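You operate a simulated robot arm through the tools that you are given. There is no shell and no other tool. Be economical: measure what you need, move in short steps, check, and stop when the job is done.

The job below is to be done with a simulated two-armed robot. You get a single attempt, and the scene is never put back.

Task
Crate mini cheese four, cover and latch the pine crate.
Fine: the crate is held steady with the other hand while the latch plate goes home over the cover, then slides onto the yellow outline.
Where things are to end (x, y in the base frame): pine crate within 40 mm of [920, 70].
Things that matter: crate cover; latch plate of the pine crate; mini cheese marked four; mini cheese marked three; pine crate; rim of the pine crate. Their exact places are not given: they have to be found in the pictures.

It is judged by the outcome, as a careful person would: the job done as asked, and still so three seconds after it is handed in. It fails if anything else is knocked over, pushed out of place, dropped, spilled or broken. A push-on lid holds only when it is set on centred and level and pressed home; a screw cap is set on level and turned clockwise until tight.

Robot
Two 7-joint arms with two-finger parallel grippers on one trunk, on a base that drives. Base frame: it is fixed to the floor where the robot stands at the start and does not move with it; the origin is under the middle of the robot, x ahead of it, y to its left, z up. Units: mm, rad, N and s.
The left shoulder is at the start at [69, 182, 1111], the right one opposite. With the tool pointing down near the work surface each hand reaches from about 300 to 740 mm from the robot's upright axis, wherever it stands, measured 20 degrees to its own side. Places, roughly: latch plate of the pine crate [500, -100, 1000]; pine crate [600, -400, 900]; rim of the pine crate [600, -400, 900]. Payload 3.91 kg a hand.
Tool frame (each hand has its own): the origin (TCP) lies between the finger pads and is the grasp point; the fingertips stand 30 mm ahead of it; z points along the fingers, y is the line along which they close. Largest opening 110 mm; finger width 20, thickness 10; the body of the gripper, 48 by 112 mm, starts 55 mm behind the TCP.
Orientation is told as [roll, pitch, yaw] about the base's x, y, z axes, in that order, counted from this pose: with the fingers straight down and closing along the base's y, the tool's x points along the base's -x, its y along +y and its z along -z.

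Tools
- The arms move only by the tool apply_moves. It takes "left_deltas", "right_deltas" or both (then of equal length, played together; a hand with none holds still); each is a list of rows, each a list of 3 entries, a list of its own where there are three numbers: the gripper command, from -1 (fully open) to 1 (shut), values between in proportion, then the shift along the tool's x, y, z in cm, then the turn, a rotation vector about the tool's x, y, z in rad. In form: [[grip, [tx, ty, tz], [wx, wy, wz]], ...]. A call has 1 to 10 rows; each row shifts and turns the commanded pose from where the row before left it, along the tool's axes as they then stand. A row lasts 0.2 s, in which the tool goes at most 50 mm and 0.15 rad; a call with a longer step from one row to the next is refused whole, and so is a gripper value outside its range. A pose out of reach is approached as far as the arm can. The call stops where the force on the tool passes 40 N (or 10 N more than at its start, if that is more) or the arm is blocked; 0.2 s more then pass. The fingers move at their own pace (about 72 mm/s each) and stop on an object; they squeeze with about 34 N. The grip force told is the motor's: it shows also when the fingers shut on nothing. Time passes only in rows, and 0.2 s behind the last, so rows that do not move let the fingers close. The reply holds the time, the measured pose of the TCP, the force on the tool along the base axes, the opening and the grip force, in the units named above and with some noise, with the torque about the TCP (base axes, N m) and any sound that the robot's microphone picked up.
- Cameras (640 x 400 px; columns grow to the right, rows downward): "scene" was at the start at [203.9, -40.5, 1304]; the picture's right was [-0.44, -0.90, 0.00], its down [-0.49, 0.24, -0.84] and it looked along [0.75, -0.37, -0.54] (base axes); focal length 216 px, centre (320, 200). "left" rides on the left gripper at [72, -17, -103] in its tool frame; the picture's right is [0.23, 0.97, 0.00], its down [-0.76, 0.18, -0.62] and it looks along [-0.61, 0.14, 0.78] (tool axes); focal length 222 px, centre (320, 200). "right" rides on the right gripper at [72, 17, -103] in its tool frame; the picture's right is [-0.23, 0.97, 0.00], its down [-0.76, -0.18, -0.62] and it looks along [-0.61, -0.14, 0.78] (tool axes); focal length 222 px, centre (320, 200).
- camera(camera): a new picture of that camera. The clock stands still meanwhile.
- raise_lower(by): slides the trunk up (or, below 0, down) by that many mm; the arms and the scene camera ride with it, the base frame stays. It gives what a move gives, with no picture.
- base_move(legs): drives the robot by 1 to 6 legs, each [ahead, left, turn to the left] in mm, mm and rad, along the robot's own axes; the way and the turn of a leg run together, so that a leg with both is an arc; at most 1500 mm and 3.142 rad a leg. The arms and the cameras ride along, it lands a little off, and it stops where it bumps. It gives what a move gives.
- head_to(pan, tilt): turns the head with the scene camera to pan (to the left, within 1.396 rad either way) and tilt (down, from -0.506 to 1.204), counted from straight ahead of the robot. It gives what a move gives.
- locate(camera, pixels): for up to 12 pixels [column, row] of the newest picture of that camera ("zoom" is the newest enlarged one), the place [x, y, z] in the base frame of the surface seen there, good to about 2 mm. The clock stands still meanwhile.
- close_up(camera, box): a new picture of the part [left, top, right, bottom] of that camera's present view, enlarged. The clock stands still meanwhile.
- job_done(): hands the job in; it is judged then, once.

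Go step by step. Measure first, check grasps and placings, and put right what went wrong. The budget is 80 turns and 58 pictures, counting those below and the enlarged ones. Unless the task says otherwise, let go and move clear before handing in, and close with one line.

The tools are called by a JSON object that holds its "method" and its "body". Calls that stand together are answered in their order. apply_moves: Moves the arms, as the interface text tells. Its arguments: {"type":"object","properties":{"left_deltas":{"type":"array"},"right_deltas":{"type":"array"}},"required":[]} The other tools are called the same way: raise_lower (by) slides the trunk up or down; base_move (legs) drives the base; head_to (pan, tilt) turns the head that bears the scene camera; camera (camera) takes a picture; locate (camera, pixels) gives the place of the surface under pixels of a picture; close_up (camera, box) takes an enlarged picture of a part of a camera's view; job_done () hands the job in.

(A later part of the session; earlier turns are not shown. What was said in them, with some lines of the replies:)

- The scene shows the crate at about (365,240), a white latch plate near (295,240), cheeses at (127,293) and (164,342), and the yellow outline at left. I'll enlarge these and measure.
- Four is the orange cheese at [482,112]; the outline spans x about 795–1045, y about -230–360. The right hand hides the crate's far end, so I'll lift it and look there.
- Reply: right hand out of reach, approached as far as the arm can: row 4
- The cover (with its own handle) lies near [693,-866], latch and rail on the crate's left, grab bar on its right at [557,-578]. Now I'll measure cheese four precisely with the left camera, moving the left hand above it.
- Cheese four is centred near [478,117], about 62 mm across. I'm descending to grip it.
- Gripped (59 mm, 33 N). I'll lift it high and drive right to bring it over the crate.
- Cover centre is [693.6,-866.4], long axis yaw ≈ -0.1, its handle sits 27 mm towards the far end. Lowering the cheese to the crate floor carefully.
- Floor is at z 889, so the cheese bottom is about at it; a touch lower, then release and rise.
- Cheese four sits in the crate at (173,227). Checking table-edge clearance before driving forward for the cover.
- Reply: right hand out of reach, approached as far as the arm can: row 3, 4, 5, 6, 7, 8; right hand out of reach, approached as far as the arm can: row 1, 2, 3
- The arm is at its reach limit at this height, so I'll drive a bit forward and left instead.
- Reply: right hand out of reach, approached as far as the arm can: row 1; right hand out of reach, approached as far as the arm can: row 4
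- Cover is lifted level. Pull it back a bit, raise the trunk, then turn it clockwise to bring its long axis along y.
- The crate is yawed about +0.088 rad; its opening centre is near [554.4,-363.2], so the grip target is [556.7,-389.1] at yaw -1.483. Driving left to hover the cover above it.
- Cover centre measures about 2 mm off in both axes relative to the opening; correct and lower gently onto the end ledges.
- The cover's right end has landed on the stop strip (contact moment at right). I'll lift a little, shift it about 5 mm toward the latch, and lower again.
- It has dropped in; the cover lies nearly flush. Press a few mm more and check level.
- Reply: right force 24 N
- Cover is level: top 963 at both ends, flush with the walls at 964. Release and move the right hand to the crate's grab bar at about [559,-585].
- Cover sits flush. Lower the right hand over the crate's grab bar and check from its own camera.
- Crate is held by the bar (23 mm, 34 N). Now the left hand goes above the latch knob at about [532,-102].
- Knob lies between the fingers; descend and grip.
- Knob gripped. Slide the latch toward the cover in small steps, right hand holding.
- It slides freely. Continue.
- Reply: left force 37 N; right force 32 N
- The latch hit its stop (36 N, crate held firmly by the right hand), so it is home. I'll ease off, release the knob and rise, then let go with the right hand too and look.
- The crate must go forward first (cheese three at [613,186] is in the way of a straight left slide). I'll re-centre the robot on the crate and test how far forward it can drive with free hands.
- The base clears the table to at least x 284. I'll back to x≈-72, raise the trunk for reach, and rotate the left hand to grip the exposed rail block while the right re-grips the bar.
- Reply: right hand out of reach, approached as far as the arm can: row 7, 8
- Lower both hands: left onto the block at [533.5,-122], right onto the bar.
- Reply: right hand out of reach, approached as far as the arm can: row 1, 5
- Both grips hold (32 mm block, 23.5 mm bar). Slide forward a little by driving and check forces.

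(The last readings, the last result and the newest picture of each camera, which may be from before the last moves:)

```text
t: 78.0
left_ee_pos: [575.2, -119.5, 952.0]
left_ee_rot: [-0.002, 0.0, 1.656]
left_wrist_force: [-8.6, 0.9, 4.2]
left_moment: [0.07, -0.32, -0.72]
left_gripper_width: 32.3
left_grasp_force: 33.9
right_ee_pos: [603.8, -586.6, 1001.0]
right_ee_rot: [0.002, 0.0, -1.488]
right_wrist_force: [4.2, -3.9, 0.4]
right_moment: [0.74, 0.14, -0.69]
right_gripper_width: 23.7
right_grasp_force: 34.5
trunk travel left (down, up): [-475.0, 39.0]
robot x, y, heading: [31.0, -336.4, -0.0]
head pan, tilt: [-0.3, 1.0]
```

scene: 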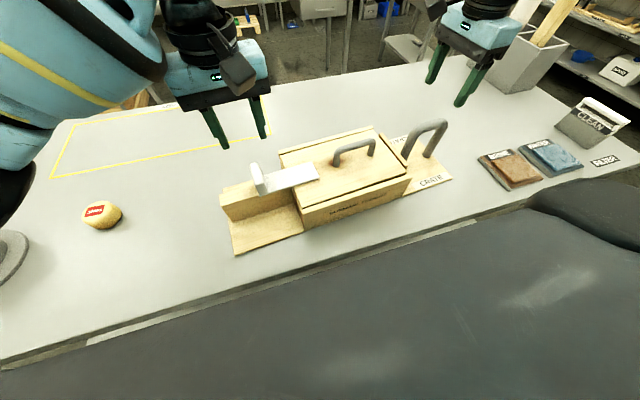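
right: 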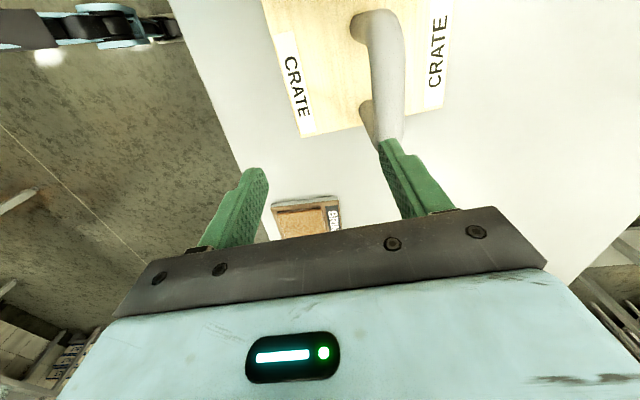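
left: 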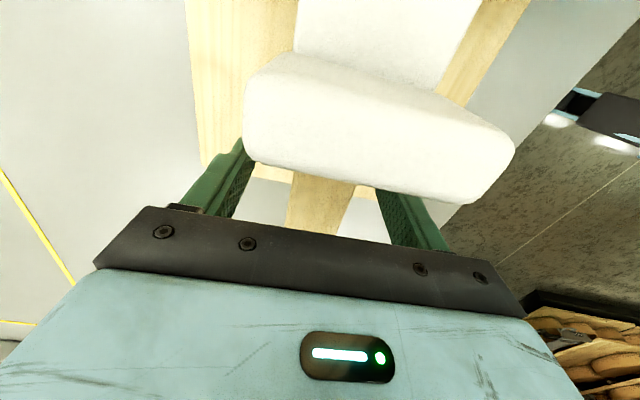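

Slides smoothly. Continue forward.

{"method": "base_move", "body": {"legs": [[150, 0, 0], [95, 0, 0]]}}

{"method": "camera", "body": {"camera": "scene"}}

```text
t: 80.1
left_ee_pos: [817.3, -121.2, 952.3]
left_ee_rot: [0.0, 0.001, 1.655]
left_wrist_force: [-5.9, 1.9, 2.1]
left_moment: [-0.41, -0.47, -0.63]
left_gripper_width: 32.1
left_grasp_force: 33.9
right_ee_pos: [848.1, -586.3, 1001.6]
right_ee_rot: [0.002, 0.002, -1.492]
right_wrist_force: [0.9, -2.3, 0.5]
right_moment: [0.36, -0.22, -0.74]
right_gripper_width: 23.5
right_grasp_force: 34.0
trunk travel left (down, up): [-475.0, 39.0]
robot x, y, heading: [273.4, -332.1, -0.0]
head pan, tilt: [-0.3, 1.0]
```

```text
11 pictures are left
```

scene: 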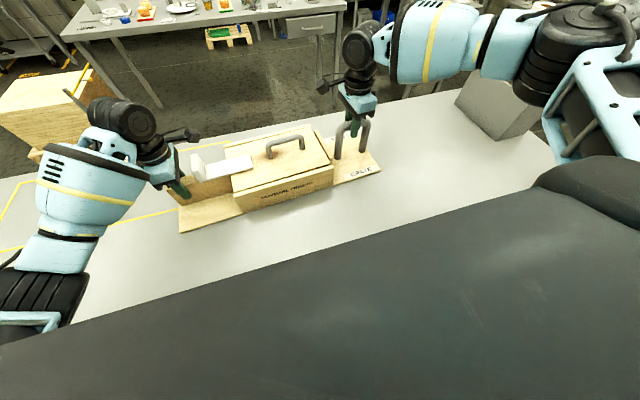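

Before sliding left, check what the left arm could meet there (the white stand seen earlier).

{"method": "head_to", "body": {"pan": 0.75, "tilt": 0.95}}

{"method": "camera", "body": {"camera": "scene"}}

```text
t: 81.4
left_ee_pos: [818.0, -121.1, 952.4]
left_ee_rot: [-0.001, 0.0, 1.654]
left_wrist_force: [-4.3, 1.2, 2.3]
left_moment: [0.18, -0.14, -0.85]
left_gripper_width: 32.2
left_grasp_force: 34.4
right_ee_pos: [846.6, -586.6, 1001.2]
right_ee_rot: [0.003, 0.001, -1.491]
right_wrist_force: [0.6, -0.4, 0.9]
right_moment: [0.06, -0.02, -0.7]
right_gripper_width: 23.8
right_grasp_force: 33.7
trunk travel left (down, up): [-475.0, 39.0]
robot x, y, heading: [273.4, -335.4, -0.002]
head pan, tilt: [0.75, 0.949]
```

```text
10 pictures are left
```

scene: 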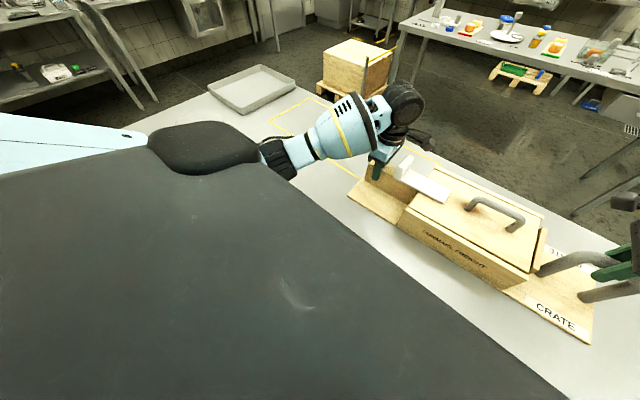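

{"method": "locate", "body": {"camera": "scene", "pixels": [[215, 90], [245, 113], [320, 88], [260, 67], [295, 175], [275, 160], [340, 150], [370, 150], [270, 120], [180, 170]]}}

{"method": "camera", "body": {"camera": "left"}}

```text
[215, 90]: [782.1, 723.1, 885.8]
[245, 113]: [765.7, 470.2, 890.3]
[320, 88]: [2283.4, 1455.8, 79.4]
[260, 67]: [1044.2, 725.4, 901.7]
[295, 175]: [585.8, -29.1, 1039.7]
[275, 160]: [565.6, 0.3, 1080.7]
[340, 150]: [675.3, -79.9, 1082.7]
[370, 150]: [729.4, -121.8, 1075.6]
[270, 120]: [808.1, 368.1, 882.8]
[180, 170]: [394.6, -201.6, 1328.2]
```

```text
9 pictures are left
```

left: 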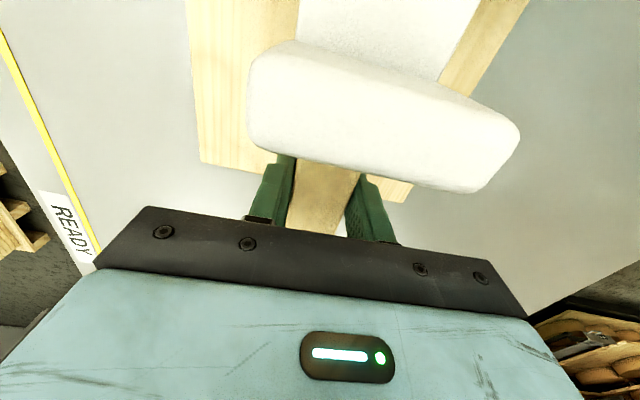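

The tray starts at y≈470 (crate will end at about 345) and the white stand's top is around z 930, below the left elbow (~1000+). I'll slide left in stages.

{"method": "base_move", "body": {"legs": [[0, 200, 0]]}}

{"method": "base_move", "body": {"legs": [[0, 100, 0]]}}

{"method": "camera", "body": {"camera": "scene"}}

```text
t: 83.7
left_ee_pos: [818.6, 74.3, 952.4]
left_ee_rot: [-0.001, 0.001, 1.652]
left_wrist_force: [-3.1, 2.3, 3.9]
left_moment: [-0.3, -0.01, -0.95]
left_gripper_width: 32.5
left_grasp_force: 34.3
right_ee_pos: [846.8, -391.5, 1001.4]
right_ee_rot: [0.002, 0.0, -1.491]
right_wrist_force: [3.9, 1.5, 1.5]
right_moment: [-0.26, 0.07, -0.7]
right_gripper_width: 23.7
right_grasp_force: 34.3
trunk travel left (down, up): [-475.0, 39.0]
robot x, y, heading: [273.6, -138.7, -0.001]
head pan, tilt: [0.75, 0.949]
```

```text
t: 85.3
left_ee_pos: [820.8, 174.4, 952.0]
left_ee_rot: [0.0, 0.0, 1.651]
left_wrist_force: [-3.6, 5.1, 2.5]
left_moment: [-0.33, 0.15, -0.61]
left_gripper_width: 32.3
left_grasp_force: 34.3
right_ee_pos: [847.5, -291.5, 1001.1]
right_ee_rot: [0.002, 0.001, -1.494]
right_wrist_force: [2.9, 1.8, 0.7]
right_moment: [-0.1, 0.05, -0.58]
right_gripper_width: 23.8
right_grasp_force: 34.2
trunk travel left (down, up): [-475.0, 39.0]
robot x, y, heading: [275.0, -37.5, -0.012]
head pan, tilt: [0.75, 0.949]
```

```text
8 pictures are left
```

scene: 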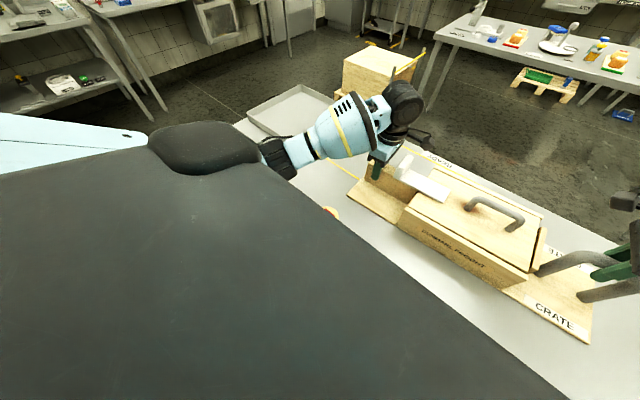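

{"method": "base_move", "body": {"legs": [[0, 120, 0]]}}

{"method": "base_move", "body": {"legs": [[40, 20, -0.04]]}}

```text
t: 87.0
left_ee_pos: [823.1, 293.2, 951.9]
left_ee_rot: [0.0, 0.0, 1.652]
left_wrist_force: [-3.7, 4.8, 0.0]
left_moment: [-0.29, 0.06, -0.71]
left_gripper_width: 32.3
left_grasp_force: 33.9
right_ee_pos: [848.5, -172.6, 1000.4]
right_ee_rot: [0.003, 0.002, -1.493]
right_wrist_force: [3.2, 3.2, 2.6]
right_moment: [-0.12, 0.05, -0.61]
right_gripper_width: 23.8
right_grasp_force: 34.2
trunk travel left (down, up): [-475.0, 39.0]
robot x, y, heading: [276.0, 80.2, -0.015]
head pan, tilt: [0.75, 0.949]
```

```text
t: 87.9
left_ee_pos: [870.8, 287.1, 952.4]
left_ee_rot: [0.002, 0.0, 1.609]
left_wrist_force: [-3.5, 0.8, 0.6]
left_moment: [-0.99, -0.02, -0.98]
left_gripper_width: 32.5
left_grasp_force: 34.1
right_ee_pos: [877.1, -179.7, 1001.8]
right_ee_rot: [0.0, 0.001, -1.535]
right_wrist_force: [-1.6, -0.8, 6.6]
right_moment: [-0.34, -0.15, -0.91]
right_gripper_width: 23.8
right_grasp_force: 33.7
trunk travel left (down, up): [-475.0, 39.0]
robot x, y, heading: [316.3, 97.8, -0.054]
head pan, tilt: [0.75, 0.949]
```

{"method": "base_move", "body": {"legs": [[22, 25, -0.02], [22, 25, -0.02]]}}

{"method": "head_to", "body": {"pan": 0.1, "tilt": 0.85}}

{"method": "camera", "body": {"camera": "scene"}}

```text
t: 89.0
left_ee_pos: [891.6, 299.3, 952.2]
left_ee_rot: [0.004, -0.001, 1.585]
left_wrist_force: [-4.6, 0.9, 3.3]
left_moment: [0.22, -0.32, -0.31]
left_gripper_width: 32.1
left_grasp_force: 33.9
right_ee_pos: [890.4, -167.0, 1001.8]
right_ee_rot: [0.004, 0.001, -1.557]
right_wrist_force: [-2.2, 0.0, 2.0]
right_moment: [0.09, 0.01, -0.55]
right_gripper_width: 23.9
right_grasp_force: 34.3
trunk travel left (down, up): [-475.0, 39.0]
robot x, y, heading: [336.4, 121.1, -0.067]
head pan, tilt: [0.75, 0.949]
stopped in leg 2: the robot was blocked; the commanded pose is now the measured one
```

```text
t: 90.1
left_ee_pos: [890.1, 299.0, 953.0]
left_ee_rot: [0.001, -0.002, 1.587]
left_wrist_force: [-5.9, 0.2, 4.4]
left_moment: [0.34, -0.32, -1.01]
left_gripper_width: 32.5
left_grasp_force: 33.6
right_ee_pos: [890.4, -168.3, 1001.1]
right_ee_rot: [0.003, 0.001, -1.556]
right_wrist_force: [0.4, -1.5, 2.1]
right_moment: [0.06, 0.01, -0.68]
right_gripper_width: 23.4
right_grasp_force: 33.9
trunk travel left (down, up): [-475.0, 39.0]
robot x, y, heading: [334.5, 122.3, -0.074]
head pan, tilt: [0.099, 0.85]
```

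```text
7 pictures are left
```

scene: 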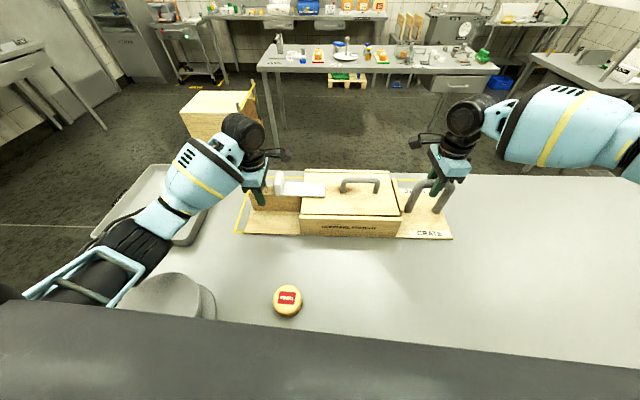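

The robot was blocked at x≈336, so the crate is close. Measure it.

{"method": "locate", "body": {"camera": "scene", "pixels": [[247, 232], [450, 237], [300, 233], [237, 232], [248, 195], [303, 218], [398, 220], [395, 178], [310, 171], [287, 295], [398, 190], [165, 290]]}}

{"method": "close_up", "body": {"camera": "scene", "box": [225, 160, 465, 250]}}

```text
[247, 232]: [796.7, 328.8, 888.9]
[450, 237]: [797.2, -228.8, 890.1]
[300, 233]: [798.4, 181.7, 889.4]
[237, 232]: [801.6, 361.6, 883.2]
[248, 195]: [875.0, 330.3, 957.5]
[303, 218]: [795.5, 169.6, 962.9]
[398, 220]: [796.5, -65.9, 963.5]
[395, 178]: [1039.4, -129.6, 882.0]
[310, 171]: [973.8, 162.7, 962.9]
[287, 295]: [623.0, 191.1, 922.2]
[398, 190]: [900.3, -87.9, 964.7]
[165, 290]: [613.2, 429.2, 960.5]
```

```text
2.67 times, centred on (345, 205) of scene
```

zoom: 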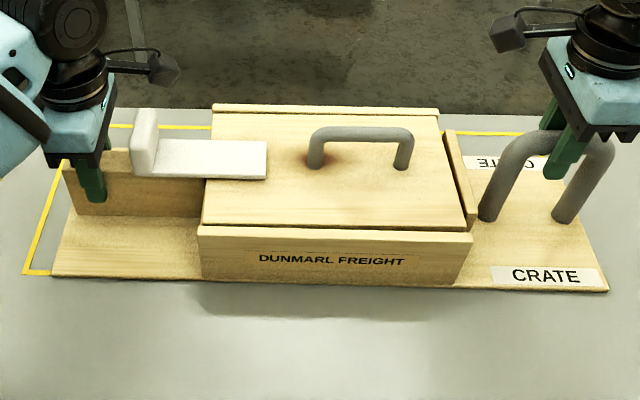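

Crate yaw is about 0, centre about [885,50]; it needs +35 in x and +20 in y. Use the arms together: first y, then a bit of x.

{"method": "apply_moves", "body": {"left_deltas": [[1, [-0.5, 0, 0], [0, 0, 0]], [1, [-0.6, 0, 0], [0, 0, 0]], [1, [-0.6, 0, 0], [0, 0, 0]], [1, [-0.5, 0, 0], [0, 0, 0]], [1, [0, -0.5, 0], [0, 0, 0]], [1, [0, -0.5, 0], [0, 0, 0]], [1, [0, 0, 0], [0, 0, 0]]], "right_deltas": [[1, [0.5, 0, 0], [0, 0, 0]], [1, [0.6, 0, 0], [0, 0, 0]], [1, [0.6, 0, 0], [0, 0, 0]], [1, [0.5, 0, 0], [0, 0, 0]], [1, [0, 0.5, 0], [0, 0, 0]], [1, [0, 0.5, 0], [0, 0, 0]], [1, [0, 0, 0], [0, 0, 0]]]}}

```text
t: 91.7
left_ee_pos: [901.5, 319.6, 951.4]
left_ee_rot: [0.001, 0.003, 1.583]
left_wrist_force: [-7.9, -23.7, 8.0]
left_moment: [0.0, -0.04, -0.75]
left_gripper_width: 32.4
left_grasp_force: 34.2
right_ee_pos: [891.0, -147.7, 1001.7]
right_ee_rot: [0.003, 0.008, -1.551]
right_wrist_force: [3.3, 25.8, -12.3]
right_moment: [-0.48, 0.1, -0.71]
right_gripper_width: 24.1
right_grasp_force: 34.1
right hand out of reach, approached as far as the arm can: row 5, 6
trunk travel left (down, up): [-475.0, 39.0]
robot x, y, heading: [338.7, 122.0, -0.069]
head pan, tilt: [0.099, 0.85]
```

y is set; the right arm is at its limit in x. Release the right hand, bring it in front of the crate's front wall to push from there.

{"method": "apply_moves", "body": {"right_deltas": [[0.3, [0, 0, 0], [0, 0, 0]], [-0.3, [0, 0, 0], [0, 0, 0]], [-0.3, [0, 0, 0], [0, 0, 0]], [-0.3, [0, 0, -2], [0, 0, 0]], [-0.3, [0, -2, -3.5], [0, 0, 0]], [0.5, [0, -3, -3], [0, 0, 0]], [1, [0, -4, 0], [0, 0, 0]], [1, [2.5, -4, 0], [0, 0, 0]], [1, [4, -2, 0], [0, 0, 0]], [1, [4, 0, 0], [0, 0, 0]]]}}

```text
t: 93.9
left_ee_pos: [900.7, 321.6, 951.7]
left_ee_rot: [0.003, 0.0, 1.585]
left_wrist_force: [-0.3, 0.7, -0.1]
left_moment: [0.46, -0.25, -0.53]
left_gripper_width: 32.1
left_grasp_force: 34.0
right_ee_pos: [739.6, -47.4, 1084.0]
right_ee_rot: [0.004, 0.0, -1.557]
right_wrist_force: [0.9, -0.7, -0.7]
right_moment: [0.0, 0.0, -0.03]
right_gripper_width: 0.4
right_grasp_force: 34.0
trunk travel left (down, up): [-475.0, 39.0]
robot x, y, heading: [335.9, 126.0, -0.072]
head pan, tilt: [0.099, 0.85]
```

{"method": "apply_moves", "body": {"right_deltas": [[1, [2.2, 0, 2], [0, 0, 0]], [1, [0, 0, 4], [0, 0, 0]], [1, [0, 0, 4], [0, 0, 0]], [1, [0, 0, 3.4], [0, 0, 0]], [1, [0, 0, 0], [0, 0, 0]]]}}

{"method": "camera", "body": {"camera": "scene"}}

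{"method": "locate", "body": {"camera": "scene", "pixels": [[245, 230], [442, 236], [295, 231], [330, 232], [298, 205], [290, 216], [340, 219], [430, 232], [240, 231], [310, 167], [400, 172]]}}

```text
t: 95.1
left_ee_pos: [900.8, 322.3, 952.3]
left_ee_rot: [0.002, -0.001, 1.586]
left_wrist_force: [-4.6, -2.0, 0.6]
left_moment: [-0.66, -0.16, -0.89]
left_gripper_width: 32.2
left_grasp_force: 34.1
right_ee_pos: [736.6, -37.2, 958.9]
right_ee_rot: [0.005, 0.003, -1.554]
right_wrist_force: [0.6, 0.5, -0.9]
right_moment: [-0.02, 0.02, 0.03]
right_gripper_width: 0.2
right_grasp_force: 34.1
right hand out of reach, approached as far as the arm can: row 3, 4
trunk travel left (down, up): [-475.0, 39.0]
robot x, y, heading: [335.7, 118.1, -0.07]
head pan, tilt: [0.099, 0.85]
```

```text
5 pictures are left
```

scene: 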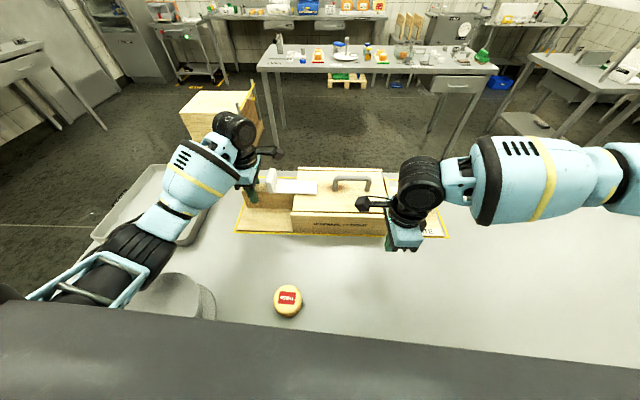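

```text
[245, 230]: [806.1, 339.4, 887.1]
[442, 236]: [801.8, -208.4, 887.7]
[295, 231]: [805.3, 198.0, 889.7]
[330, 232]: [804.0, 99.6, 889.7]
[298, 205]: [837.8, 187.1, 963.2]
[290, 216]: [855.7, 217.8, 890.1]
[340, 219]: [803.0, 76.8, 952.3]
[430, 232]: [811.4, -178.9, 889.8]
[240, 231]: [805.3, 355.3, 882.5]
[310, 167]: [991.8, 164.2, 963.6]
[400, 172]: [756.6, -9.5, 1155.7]
```

Crate front edge is at x≈803, centre near [897,66]. Approach the front wall with the right fingertips, then push both hands forward about 18 mm.

{"method": "apply_moves", "body": {"right_deltas": [[1, [0, 1.3, 0], [0, 0, 0]], [1, [0, 1.3, 0], [0, 0, 0]], [1, [0, 1.3, 0], [0, 0, 0]], [1, [0, 1.2, 0], [0, 0, 0]], [1, [0, 0.5, 0], [0, 0, 0]], [1, [0, 0.5, 0], [0, 0, 0]], [1, [0, 0.5, 0], [0, 0, 0]], [1, [0, 0.5, 0], [0, 0, 0]], [1, [0, 0.3, 0], [0, 0, 0]], [1, [0, 0, 0], [0, 0, 0]]], "left_deltas": [[1, [0, 0, 0], [0, 0, 0]], [1, [0, 0, 0], [0, 0, 0]], [1, [0, 0, 0], [0, 0, 0]], [1, [0, 0, 0], [0, 0, 0]], [1, [0, -0.4, 0], [0, 0, 0]], [1, [0, -0.4, 0], [0, 0, 0]], [1, [0, -0.4, 0], [0, 0, 0]], [1, [0, -0.4, 0], [0, 0, 0]], [1, [0, -0.2, 0], [0, 0, 0]], [1, [0, 0, 0], [0, 0, 0]]]}}

```text
t: 97.3
left_ee_pos: [918.1, 322.1, 951.4]
left_ee_rot: [0.002, 0.0, 1.586]
left_wrist_force: [-9.8, 1.7, 13.4]
left_moment: [0.02, 0.15, -1.0]
left_gripper_width: 32.7
left_grasp_force: 33.9
right_ee_pos: [793.5, -63.9, 967.8]
right_ee_rot: [0.005, 0.004, -1.555]
right_wrist_force: [-0.1, -0.4, 0.4]
right_moment: [0.01, -0.02, -0.02]
right_gripper_width: 0.0
right_grasp_force: 34.3
right hand out of reach, approached as far as the arm can: row 1, 2, 3, 4, 5, 7, 9
trunk travel left (down, up): [-475.0, 39.0]
robot x, y, heading: [336.2, 121.3, -0.067]
head pan, tilt: [0.099, 0.85]
```

The left end advanced 17 mm; the right fingers sit just past the front wall's end (no contact). Push on, they'll meet the end strip and move the right end forward too.

{"method": "apply_moves", "body": {"right_deltas": [[1, [0, 0.6, 0], [0, 0, 0]], [1, [0, 0.6, 0], [0, 0, 0]], [1, [0, 0.6, 0], [0, 0, 0]], [1, [0, 0.5, 0], [0, 0, 0]], [1, [0, 0.5, 0], [0, 0, 0]], [1, [0, 0, 0], [0, 0, 0]]]}}

{"method": "close_up", "body": {"camera": "scene", "box": [225, 150, 465, 250]}}

{"method": "locate", "body": {"camera": "zoom", "pixels": [[60, 205], [585, 222], [190, 205], [180, 185], [400, 195], [220, 42], [400, 50], [430, 170], [250, 205], [395, 210]]}}

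```text
t: 98.7
left_ee_pos: [918.7, 322.5, 952.2]
left_ee_rot: [-0.001, -0.001, 1.586]
left_wrist_force: [-7.5, 2.0, 20.4]
left_moment: [-0.36, 0.22, -0.68]
left_gripper_width: 32.9
left_grasp_force: 34.1
right_ee_pos: [812.4, -75.4, 973.3]
right_ee_rot: [0.005, 0.002, -1.555]
right_wrist_force: [-0.7, 0.4, 0.2]
right_moment: [-0.02, -0.05, 0.0]
right_gripper_width: 0.0
right_grasp_force: 33.8
right hand out of reach, approached as far as the arm can: row 1, 2, 3, 5
trunk travel left (down, up): [-475.0, 39.0]
robot x, y, heading: [336.8, 117.9, -0.067]
head pan, tilt: [0.099, 0.85]
```

```text
2.67 times, centred on (345, 200) of scene
```

zoom: 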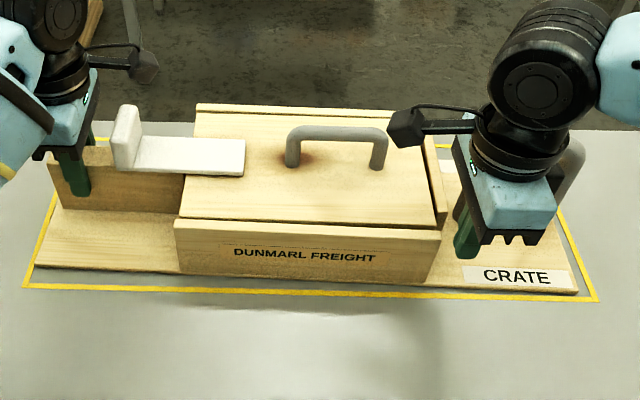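

```text
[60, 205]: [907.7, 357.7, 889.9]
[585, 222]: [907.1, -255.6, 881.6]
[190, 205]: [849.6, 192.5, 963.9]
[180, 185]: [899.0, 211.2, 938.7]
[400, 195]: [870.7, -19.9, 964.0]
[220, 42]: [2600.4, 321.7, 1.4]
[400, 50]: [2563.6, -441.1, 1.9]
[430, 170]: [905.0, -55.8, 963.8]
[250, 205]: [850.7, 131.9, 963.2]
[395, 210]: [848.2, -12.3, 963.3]
```

The crate base now lies inside the yellow outline all round. Check corner coordinates.

{"method": "locate", "body": {"camera": "zoom", "pixels": [[40, 263], [574, 290], [26, 287], [598, 300], [55, 165], [178, 225], [438, 236], [200, 106], [418, 112], [300, 292], [560, 215]]}}

```text
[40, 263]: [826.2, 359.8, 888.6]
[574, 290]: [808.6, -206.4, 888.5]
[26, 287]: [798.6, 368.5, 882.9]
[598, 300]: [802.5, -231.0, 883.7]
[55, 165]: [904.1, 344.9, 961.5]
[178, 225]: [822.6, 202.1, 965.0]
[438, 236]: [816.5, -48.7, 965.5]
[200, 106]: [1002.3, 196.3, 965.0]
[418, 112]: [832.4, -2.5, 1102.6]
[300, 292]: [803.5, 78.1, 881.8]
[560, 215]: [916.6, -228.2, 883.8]
```

Crate centre is about [911,76], well within 40 mm and inside the outline. Release and move both hands clear.

{"method": "apply_moves", "body": {"left_deltas": [[0.5, [0, 0, 0], [0, 0, 0]], [-0.3, [0, 0, 0], [0, 0, 0]], [-0.4, [0, 0, 0], [0, 0, 0]], [-0.4, [0, 0, -2], [0, 0, 0]], [-0.4, [0, 0, -3.5], [0, 0, 0]], [-0.4, [0, 0, -3.5], [0, 0, 0]], [-0.4, [0, 0, -3.5], [0, 0, 0]], [-0.4, [0, 2, -2], [0, 0, 0]]], "right_deltas": [[1, [0, -1, -1], [0, 0, 0]], [1, [0, -1.5, -2], [0, 0, 0]], [1, [0, -1, -3.5], [0, 0, 0]], [1, [0, 0, -3.5], [0, 0, 0]], [1, [0, 0, -3.5], [0, 0, 0]], [1, [-1, -3, 0], [0, 0, 0]], [1, [-1, -3, 0], [0, 0, 0]], [1, [-1, -3, 0], [0, 0, 0]]]}}

{"method": "base_move", "body": {"legs": [[-150, 0, 0]]}}

{"method": "camera", "body": {"camera": "scene"}}

```text
t: 100.5
left_ee_pos: [898.6, 321.2, 1098.2]
left_ee_rot: [0.002, -0.001, 1.589]
left_wrist_force: [0.1, 0.0, 0.0]
left_moment: [-0.02, -0.01, -0.01]
left_gripper_width: 77.2
left_grasp_force: 0.1
right_ee_pos: [691.8, -108.0, 1104.9]
right_ee_rot: [0.004, 0.004, -1.555]
right_wrist_force: [1.1, 0.2, 0.9]
right_moment: [0.0, -0.01, -0.02]
right_gripper_width: 0.0
right_grasp_force: 34.4
trunk travel left (down, up): [-475.0, 39.0]
robot x, y, heading: [332.9, 122.0, -0.072]
head pan, tilt: [0.099, 0.85]
```

```text
t: 101.8
left_ee_pos: [748.9, 332.8, 1096.7]
left_ee_rot: [0.003, -0.003, 1.587]
left_wrist_force: [0.5, 0.1, 0.0]
left_moment: [0.03, 0.0, 0.01]
left_gripper_width: 77.1
left_grasp_force: 0.0
right_ee_pos: [543.8, -96.4, 1104.3]
right_ee_rot: [0.002, 0.002, -1.553]
right_wrist_force: [-0.1, 0.3, 0.3]
right_moment: [-0.01, 0.03, -0.02]
right_gripper_width: 0.0
right_grasp_force: 33.8
trunk travel left (down, up): [-475.0, 39.0]
robot x, y, heading: [183.2, 132.1, -0.067]
head pan, tilt: [0.099, 0.85]
```

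```text
3 pictures are left
```

scene: 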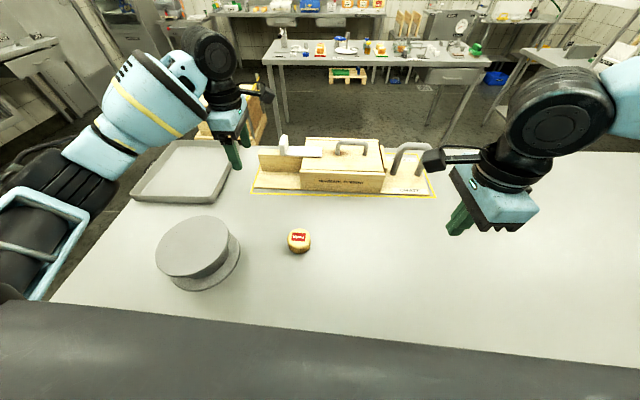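

Everything stands upright; cheese three, stand and tray look undisturbed. One last enlarged look at the latch and cover.

{"method": "close_up", "body": {"camera": "scene", "box": [240, 125, 445, 205]}}

{"method": "locate", "body": {"camera": "zoom", "pixels": [[200, 130], [430, 138], [210, 90], [425, 95], [250, 88], [160, 85], [45, 192], [600, 215], [135, 60], [195, 160], [445, 165]]}}

{"method": "locate", "body": {"camera": "scene", "pixels": [[299, 238]]}}

```text
3.12 times, centred on (342, 165) of scene
```

zoom: 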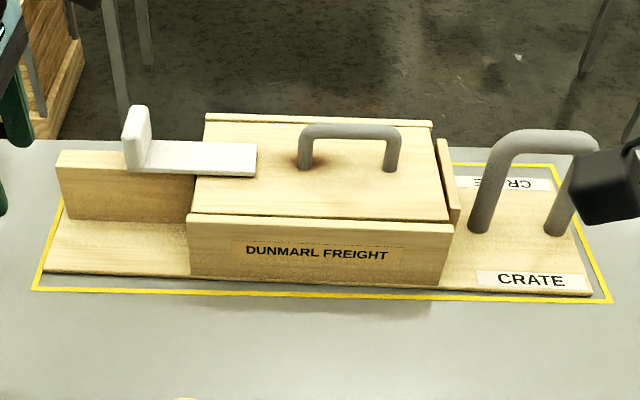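

```text
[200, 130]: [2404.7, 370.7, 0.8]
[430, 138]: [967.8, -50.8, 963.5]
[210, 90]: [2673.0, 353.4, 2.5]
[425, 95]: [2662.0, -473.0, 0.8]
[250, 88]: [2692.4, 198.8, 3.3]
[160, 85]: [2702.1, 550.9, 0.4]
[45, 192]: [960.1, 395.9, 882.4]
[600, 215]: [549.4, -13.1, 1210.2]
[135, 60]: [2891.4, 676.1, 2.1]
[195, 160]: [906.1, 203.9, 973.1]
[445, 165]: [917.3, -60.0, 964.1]
```

```text
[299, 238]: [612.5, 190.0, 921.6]
```

Cheese four is covered, the latch is over the cover, the crate lies within the outline, and cheese three is still at [612,190]. Handing in.

{"method": "job_done", "body": {}}

```text
The job is handed in.
```

Mini cheese four is in the pine crate with the cover seated flush, and the latch is pushed to its stop over the cover. The crate sits inside the yellow outline at about [911, 76], with both hands clear.
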